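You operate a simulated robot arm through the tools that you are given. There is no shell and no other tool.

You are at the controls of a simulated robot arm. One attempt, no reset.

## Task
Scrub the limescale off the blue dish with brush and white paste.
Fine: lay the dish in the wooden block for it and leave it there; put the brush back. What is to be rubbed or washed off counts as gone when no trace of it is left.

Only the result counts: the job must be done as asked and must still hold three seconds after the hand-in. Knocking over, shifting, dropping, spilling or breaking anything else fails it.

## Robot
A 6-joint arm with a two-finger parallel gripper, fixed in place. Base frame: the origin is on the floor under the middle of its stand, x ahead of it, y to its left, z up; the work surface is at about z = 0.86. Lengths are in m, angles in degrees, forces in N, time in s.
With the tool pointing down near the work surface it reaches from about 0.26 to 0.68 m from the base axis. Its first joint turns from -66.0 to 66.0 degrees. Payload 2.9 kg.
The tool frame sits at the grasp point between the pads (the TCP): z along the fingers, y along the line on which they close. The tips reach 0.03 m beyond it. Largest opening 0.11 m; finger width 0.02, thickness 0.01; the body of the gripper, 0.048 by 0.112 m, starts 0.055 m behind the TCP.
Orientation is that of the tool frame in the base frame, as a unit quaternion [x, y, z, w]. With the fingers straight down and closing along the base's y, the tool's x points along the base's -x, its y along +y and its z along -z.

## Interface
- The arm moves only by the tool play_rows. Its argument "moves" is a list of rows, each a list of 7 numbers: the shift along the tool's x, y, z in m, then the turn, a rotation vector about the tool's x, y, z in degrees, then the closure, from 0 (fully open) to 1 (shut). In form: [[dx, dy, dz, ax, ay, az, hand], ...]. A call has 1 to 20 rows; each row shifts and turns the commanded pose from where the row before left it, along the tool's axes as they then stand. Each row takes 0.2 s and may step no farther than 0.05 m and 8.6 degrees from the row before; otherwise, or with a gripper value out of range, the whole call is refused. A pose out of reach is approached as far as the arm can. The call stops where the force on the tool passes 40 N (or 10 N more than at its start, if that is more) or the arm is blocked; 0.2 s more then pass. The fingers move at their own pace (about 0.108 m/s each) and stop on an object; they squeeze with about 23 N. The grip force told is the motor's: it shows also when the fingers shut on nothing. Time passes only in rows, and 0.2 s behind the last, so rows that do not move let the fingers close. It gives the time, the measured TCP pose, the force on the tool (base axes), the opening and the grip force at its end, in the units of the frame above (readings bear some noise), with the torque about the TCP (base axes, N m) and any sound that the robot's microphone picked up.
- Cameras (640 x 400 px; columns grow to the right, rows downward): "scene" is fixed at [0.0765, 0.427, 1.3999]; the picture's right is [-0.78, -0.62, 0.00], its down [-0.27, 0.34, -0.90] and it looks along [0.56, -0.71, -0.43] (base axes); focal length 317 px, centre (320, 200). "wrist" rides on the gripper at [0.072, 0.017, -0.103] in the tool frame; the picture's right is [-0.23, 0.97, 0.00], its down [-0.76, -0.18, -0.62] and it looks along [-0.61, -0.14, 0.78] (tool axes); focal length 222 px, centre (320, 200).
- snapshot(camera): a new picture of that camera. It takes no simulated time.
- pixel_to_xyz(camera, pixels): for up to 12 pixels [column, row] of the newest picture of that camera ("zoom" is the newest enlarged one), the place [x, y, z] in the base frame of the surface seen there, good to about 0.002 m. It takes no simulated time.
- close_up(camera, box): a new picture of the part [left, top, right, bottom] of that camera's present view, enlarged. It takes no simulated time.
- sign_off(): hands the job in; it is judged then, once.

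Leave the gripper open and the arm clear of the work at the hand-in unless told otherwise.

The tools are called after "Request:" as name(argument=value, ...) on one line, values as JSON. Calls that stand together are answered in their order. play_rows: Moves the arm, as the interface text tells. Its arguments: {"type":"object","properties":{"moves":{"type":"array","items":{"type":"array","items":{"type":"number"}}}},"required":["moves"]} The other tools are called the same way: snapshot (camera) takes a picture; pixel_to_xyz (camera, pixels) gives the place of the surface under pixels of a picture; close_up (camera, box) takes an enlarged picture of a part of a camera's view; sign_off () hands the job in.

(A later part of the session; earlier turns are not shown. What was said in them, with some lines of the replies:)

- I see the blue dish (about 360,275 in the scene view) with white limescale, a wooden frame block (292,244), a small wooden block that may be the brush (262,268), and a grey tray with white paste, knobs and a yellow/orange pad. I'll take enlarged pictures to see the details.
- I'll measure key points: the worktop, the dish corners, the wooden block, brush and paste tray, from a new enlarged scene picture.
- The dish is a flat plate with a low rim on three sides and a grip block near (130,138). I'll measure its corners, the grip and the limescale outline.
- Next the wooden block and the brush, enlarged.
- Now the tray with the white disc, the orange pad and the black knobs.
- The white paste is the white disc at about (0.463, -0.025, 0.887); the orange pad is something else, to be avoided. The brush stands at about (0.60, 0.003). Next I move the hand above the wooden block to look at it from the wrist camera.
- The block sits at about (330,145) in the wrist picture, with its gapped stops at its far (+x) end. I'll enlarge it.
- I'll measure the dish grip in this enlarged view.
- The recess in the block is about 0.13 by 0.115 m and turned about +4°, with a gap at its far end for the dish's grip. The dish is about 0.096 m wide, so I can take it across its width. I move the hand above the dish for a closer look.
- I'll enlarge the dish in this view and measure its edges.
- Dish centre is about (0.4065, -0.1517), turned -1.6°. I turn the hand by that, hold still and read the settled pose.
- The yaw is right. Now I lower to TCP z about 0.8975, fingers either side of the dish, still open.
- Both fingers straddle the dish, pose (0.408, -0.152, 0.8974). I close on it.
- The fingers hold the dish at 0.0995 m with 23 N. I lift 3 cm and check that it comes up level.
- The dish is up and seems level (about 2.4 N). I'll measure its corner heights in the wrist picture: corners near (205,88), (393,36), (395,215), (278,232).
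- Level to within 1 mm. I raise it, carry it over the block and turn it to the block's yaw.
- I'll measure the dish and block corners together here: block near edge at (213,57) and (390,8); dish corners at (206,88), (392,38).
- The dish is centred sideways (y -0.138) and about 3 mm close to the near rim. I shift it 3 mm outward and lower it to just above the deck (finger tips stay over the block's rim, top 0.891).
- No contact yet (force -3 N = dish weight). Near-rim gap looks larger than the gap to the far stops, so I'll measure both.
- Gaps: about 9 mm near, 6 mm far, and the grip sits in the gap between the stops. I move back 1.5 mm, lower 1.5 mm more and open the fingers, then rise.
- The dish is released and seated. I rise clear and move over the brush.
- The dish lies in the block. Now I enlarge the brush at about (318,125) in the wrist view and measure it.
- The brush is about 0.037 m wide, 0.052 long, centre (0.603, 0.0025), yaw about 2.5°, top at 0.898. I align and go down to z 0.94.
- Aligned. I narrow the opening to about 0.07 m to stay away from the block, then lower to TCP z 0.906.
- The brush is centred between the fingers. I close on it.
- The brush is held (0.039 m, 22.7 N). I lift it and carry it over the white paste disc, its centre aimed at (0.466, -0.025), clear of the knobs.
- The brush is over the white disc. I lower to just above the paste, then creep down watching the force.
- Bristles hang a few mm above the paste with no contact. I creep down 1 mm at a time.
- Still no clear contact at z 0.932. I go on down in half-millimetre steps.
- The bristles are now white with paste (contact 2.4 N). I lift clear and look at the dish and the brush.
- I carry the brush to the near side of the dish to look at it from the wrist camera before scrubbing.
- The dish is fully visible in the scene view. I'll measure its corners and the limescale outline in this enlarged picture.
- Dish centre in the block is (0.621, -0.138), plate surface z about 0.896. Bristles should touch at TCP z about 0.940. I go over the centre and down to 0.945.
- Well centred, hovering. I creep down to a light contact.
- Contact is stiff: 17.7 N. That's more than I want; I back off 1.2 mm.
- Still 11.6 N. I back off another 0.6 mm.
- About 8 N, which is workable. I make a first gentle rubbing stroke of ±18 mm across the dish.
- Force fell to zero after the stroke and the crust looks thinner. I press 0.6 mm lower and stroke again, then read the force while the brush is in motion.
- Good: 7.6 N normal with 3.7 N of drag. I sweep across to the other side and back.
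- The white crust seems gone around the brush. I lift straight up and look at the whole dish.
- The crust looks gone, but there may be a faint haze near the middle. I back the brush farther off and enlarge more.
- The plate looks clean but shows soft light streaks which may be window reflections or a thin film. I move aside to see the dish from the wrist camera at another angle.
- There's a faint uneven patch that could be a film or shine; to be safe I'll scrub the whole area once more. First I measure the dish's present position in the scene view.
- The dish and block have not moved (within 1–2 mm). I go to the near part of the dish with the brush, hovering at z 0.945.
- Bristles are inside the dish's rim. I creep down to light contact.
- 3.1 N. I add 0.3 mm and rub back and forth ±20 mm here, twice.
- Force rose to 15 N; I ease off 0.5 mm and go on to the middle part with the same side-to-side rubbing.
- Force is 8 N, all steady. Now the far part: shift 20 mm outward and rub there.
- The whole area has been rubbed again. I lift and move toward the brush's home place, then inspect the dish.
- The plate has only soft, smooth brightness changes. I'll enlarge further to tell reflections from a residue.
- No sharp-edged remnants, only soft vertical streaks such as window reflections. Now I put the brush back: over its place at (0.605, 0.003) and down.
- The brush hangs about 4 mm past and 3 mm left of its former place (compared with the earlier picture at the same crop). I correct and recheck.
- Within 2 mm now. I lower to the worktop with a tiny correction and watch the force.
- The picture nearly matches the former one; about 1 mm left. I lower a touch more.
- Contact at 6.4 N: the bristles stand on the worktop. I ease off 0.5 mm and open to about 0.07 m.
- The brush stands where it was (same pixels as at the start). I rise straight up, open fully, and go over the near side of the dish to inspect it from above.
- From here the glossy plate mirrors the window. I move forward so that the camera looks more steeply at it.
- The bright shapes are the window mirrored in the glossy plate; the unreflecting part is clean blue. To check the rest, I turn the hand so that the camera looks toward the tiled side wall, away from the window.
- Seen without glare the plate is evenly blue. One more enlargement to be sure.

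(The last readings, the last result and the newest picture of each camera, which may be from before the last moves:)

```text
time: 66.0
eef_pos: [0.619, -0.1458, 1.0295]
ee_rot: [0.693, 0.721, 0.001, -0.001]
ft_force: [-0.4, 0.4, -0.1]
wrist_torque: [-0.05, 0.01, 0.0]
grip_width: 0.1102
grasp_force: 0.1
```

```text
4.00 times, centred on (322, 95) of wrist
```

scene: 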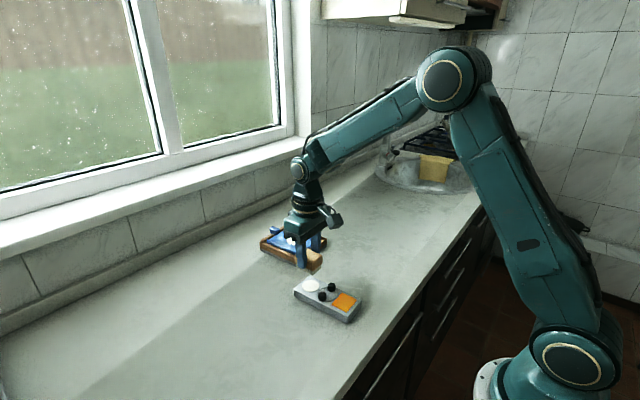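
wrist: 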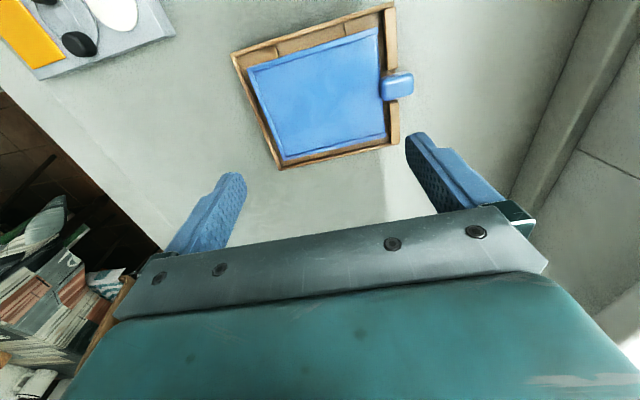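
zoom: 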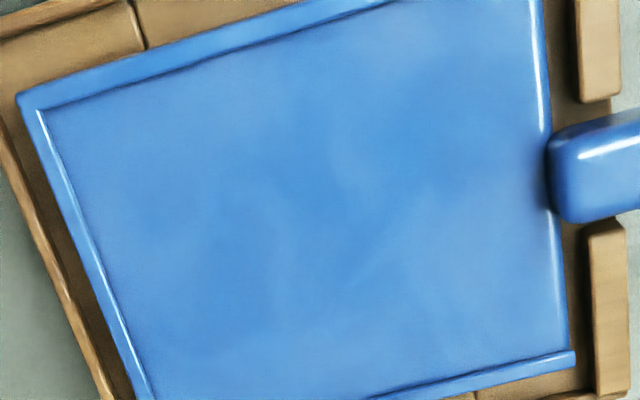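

Very faint mottling, like the marbled tiles mirrored. I shift the camera 4 cm to see whether the pattern moves over the plate (reflection) or stays (residue).

Request:
play_rows(moves=[[0.03, 0.0, 0, 0, 0, 0, 0], [0.02, -0.03, 0, 0, 0, 0, 0], [0, 0, 0, 0, 0, 0, 0]])

Request:
snapshot(camera="wrist")

```text
time: 66.8
eef_pos: [0.5855, -0.0949, 1.0302]
ee_rot: [0.693, 0.721, 0.001, 0.0]
ft_force: [-0.7, 0.9, -0.2]
wrist_torque: [-0.01, 0.01, 0.01]
grip_width: 0.11
grasp_force: 0.0
```

```text
taken
```

wrist: 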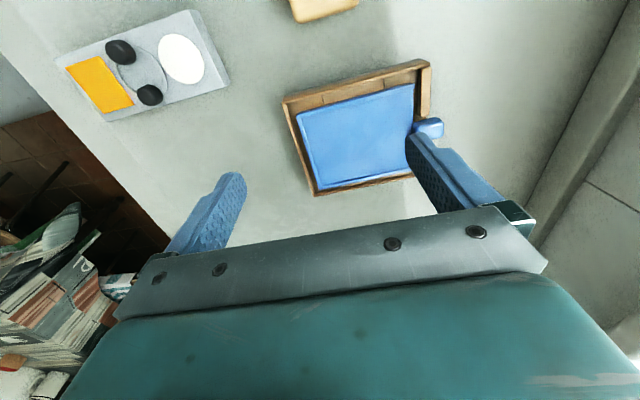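

Request:
close_up(camera="wrist", box=[285, 75, 425, 200])

Request:
close_up(camera="scene", box=[240, 200, 380, 330])

```text
3.20 times, centred on (355, 138) of wrist
```

zoom: 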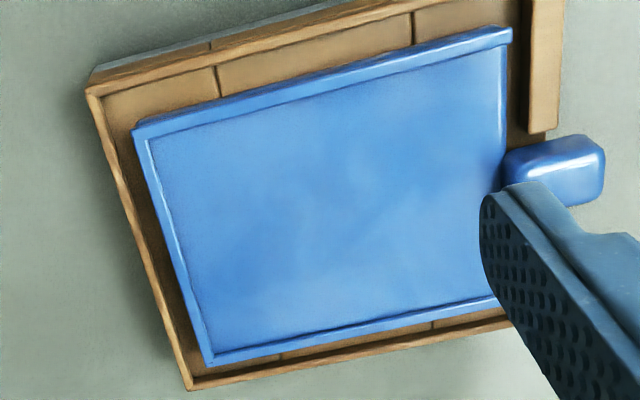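

```text
3.08 times, centred on (310, 265) of scene
```

zoom: 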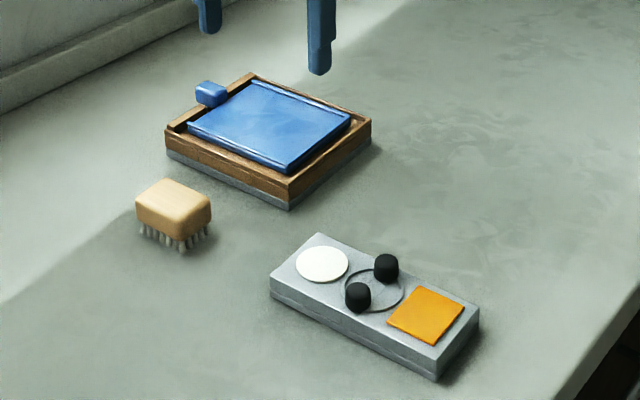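

The pattern seems soft and steady. I'll take the same scene crop as after the first scrub to compare: if the second scrub changed nothing, it isn't limescale.

Request:
close_up(camera="scene", box=[262, 218, 326, 260])

```text
9.52 times, centred on (294, 239) of scene
```

zoom: 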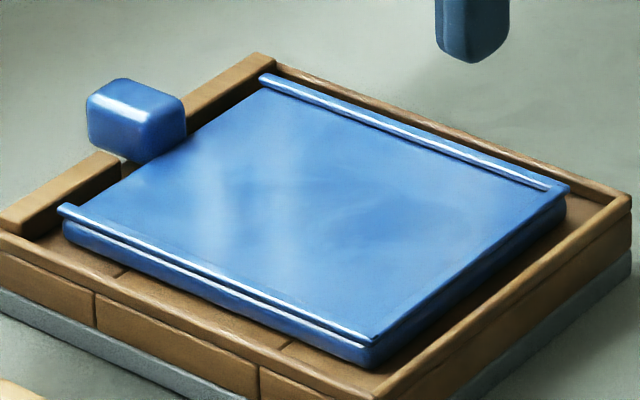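

Identical to the picture after the first scrub, and the streaks are vertical like the mirrored window bars, so it's shine, not limescale. I'll verify the brush and block against the first pictures with the same crop.

Request:
close_up(camera="scene", box=[240, 215, 336, 280])

Request:
snapshot(camera="scene")

```text
6.15 times, centred on (288, 248) of scene
```

zoom: 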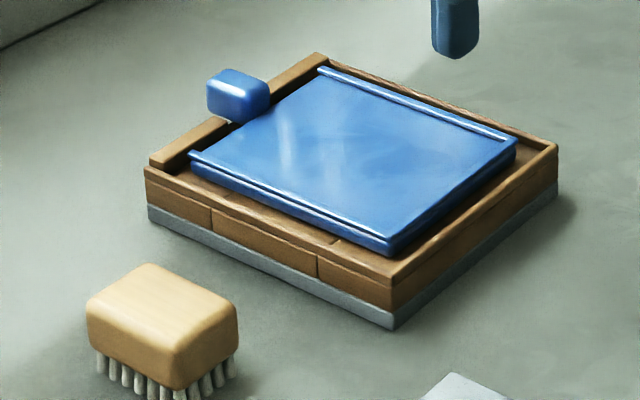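

```text
taken
```

scene: 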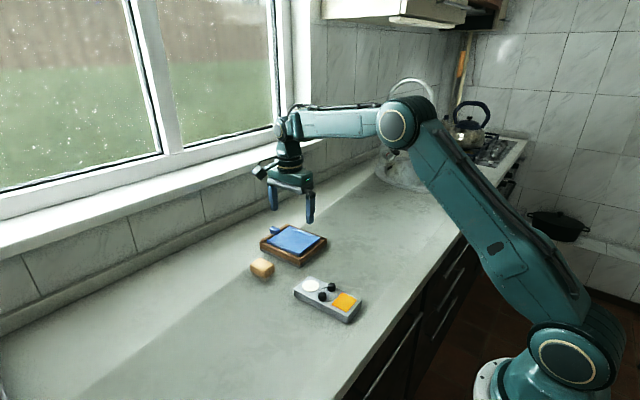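

Brush and block match the first picture to within 1–2 pixels, and the dish lies in the block with its grip between the stops. I raise the hand and draw it back clear, gripper open.

Request:
play_rows(moves=[[0, 0, -0.035, 0, 0, 0, 0], [0, 0, -0.035, 0, 0, 0, 0], [0, -0.025, -0.03, 0, 0, 0, 0], [0, -0.03, 0, 0, 0, 0, 0], [-0.03, -0.03, 0, 0, 0, 0, 0], [-0.04, 0, 0, 0, 0, 0, 0], [-0.04, 0, 0, 0, 0, 0, 0], [0, 0, 0, 0, 0, 0, 0], [0, 0, 0, 0, 0, 0, 0]])

Request:
close_up(camera="scene", box=[240, 200, 380, 330])

```text
time: 68.8
eef_pos: [0.5076, -0.2095, 1.1332]
ee_rot: [0.693, 0.721, 0.0, 0.0]
ft_force: [0.2, -0.1, 0.2]
wrist_torque: [0.0, -0.03, 0.03]
grip_width: 0.1101
grasp_force: 0.1
```

```text
3.08 times, centred on (310, 265) of scene
```

zoom: 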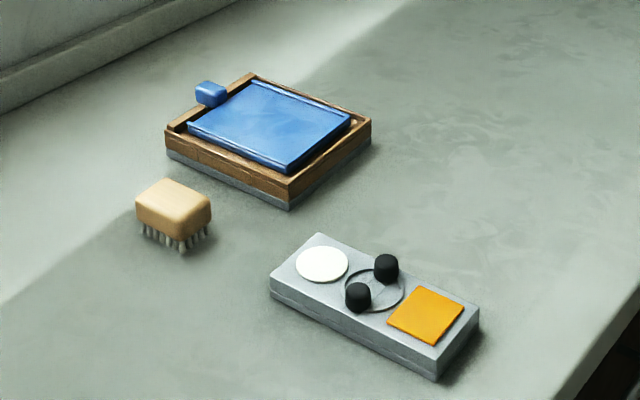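

The dish is clean and lies in the wooden block. The brush stands in its place, the tray is untouched, the gripper is open and the arm is clear. I hand the job in.

Request:
sign_off()

```text
The job is handed in.
```

I scrubbed the limescale off the blue dish with the brush and the white paste, and the job is handed in. No verdict came back with the hand-in.

- **Limescale:** None is visible. I scrubbed the whole area a second time to be safe. Some faint, soft streaks still show on the plate. They looked the same after both scrubs, so I took them to be reflections on the glossy surface rather than residue.
- **Dish:** It lies in the wooden block with its grip between the two stops.
- **Brush:** It stands bristles down, within about 2 mm of where it was. The bristles still have white paste on them.
- **Everything else:** The wooden block and the paste tray look unmoved in the pictures, and I kept the brush off the orange pad and the knobs. The arm is clear of the work with the gripper open.
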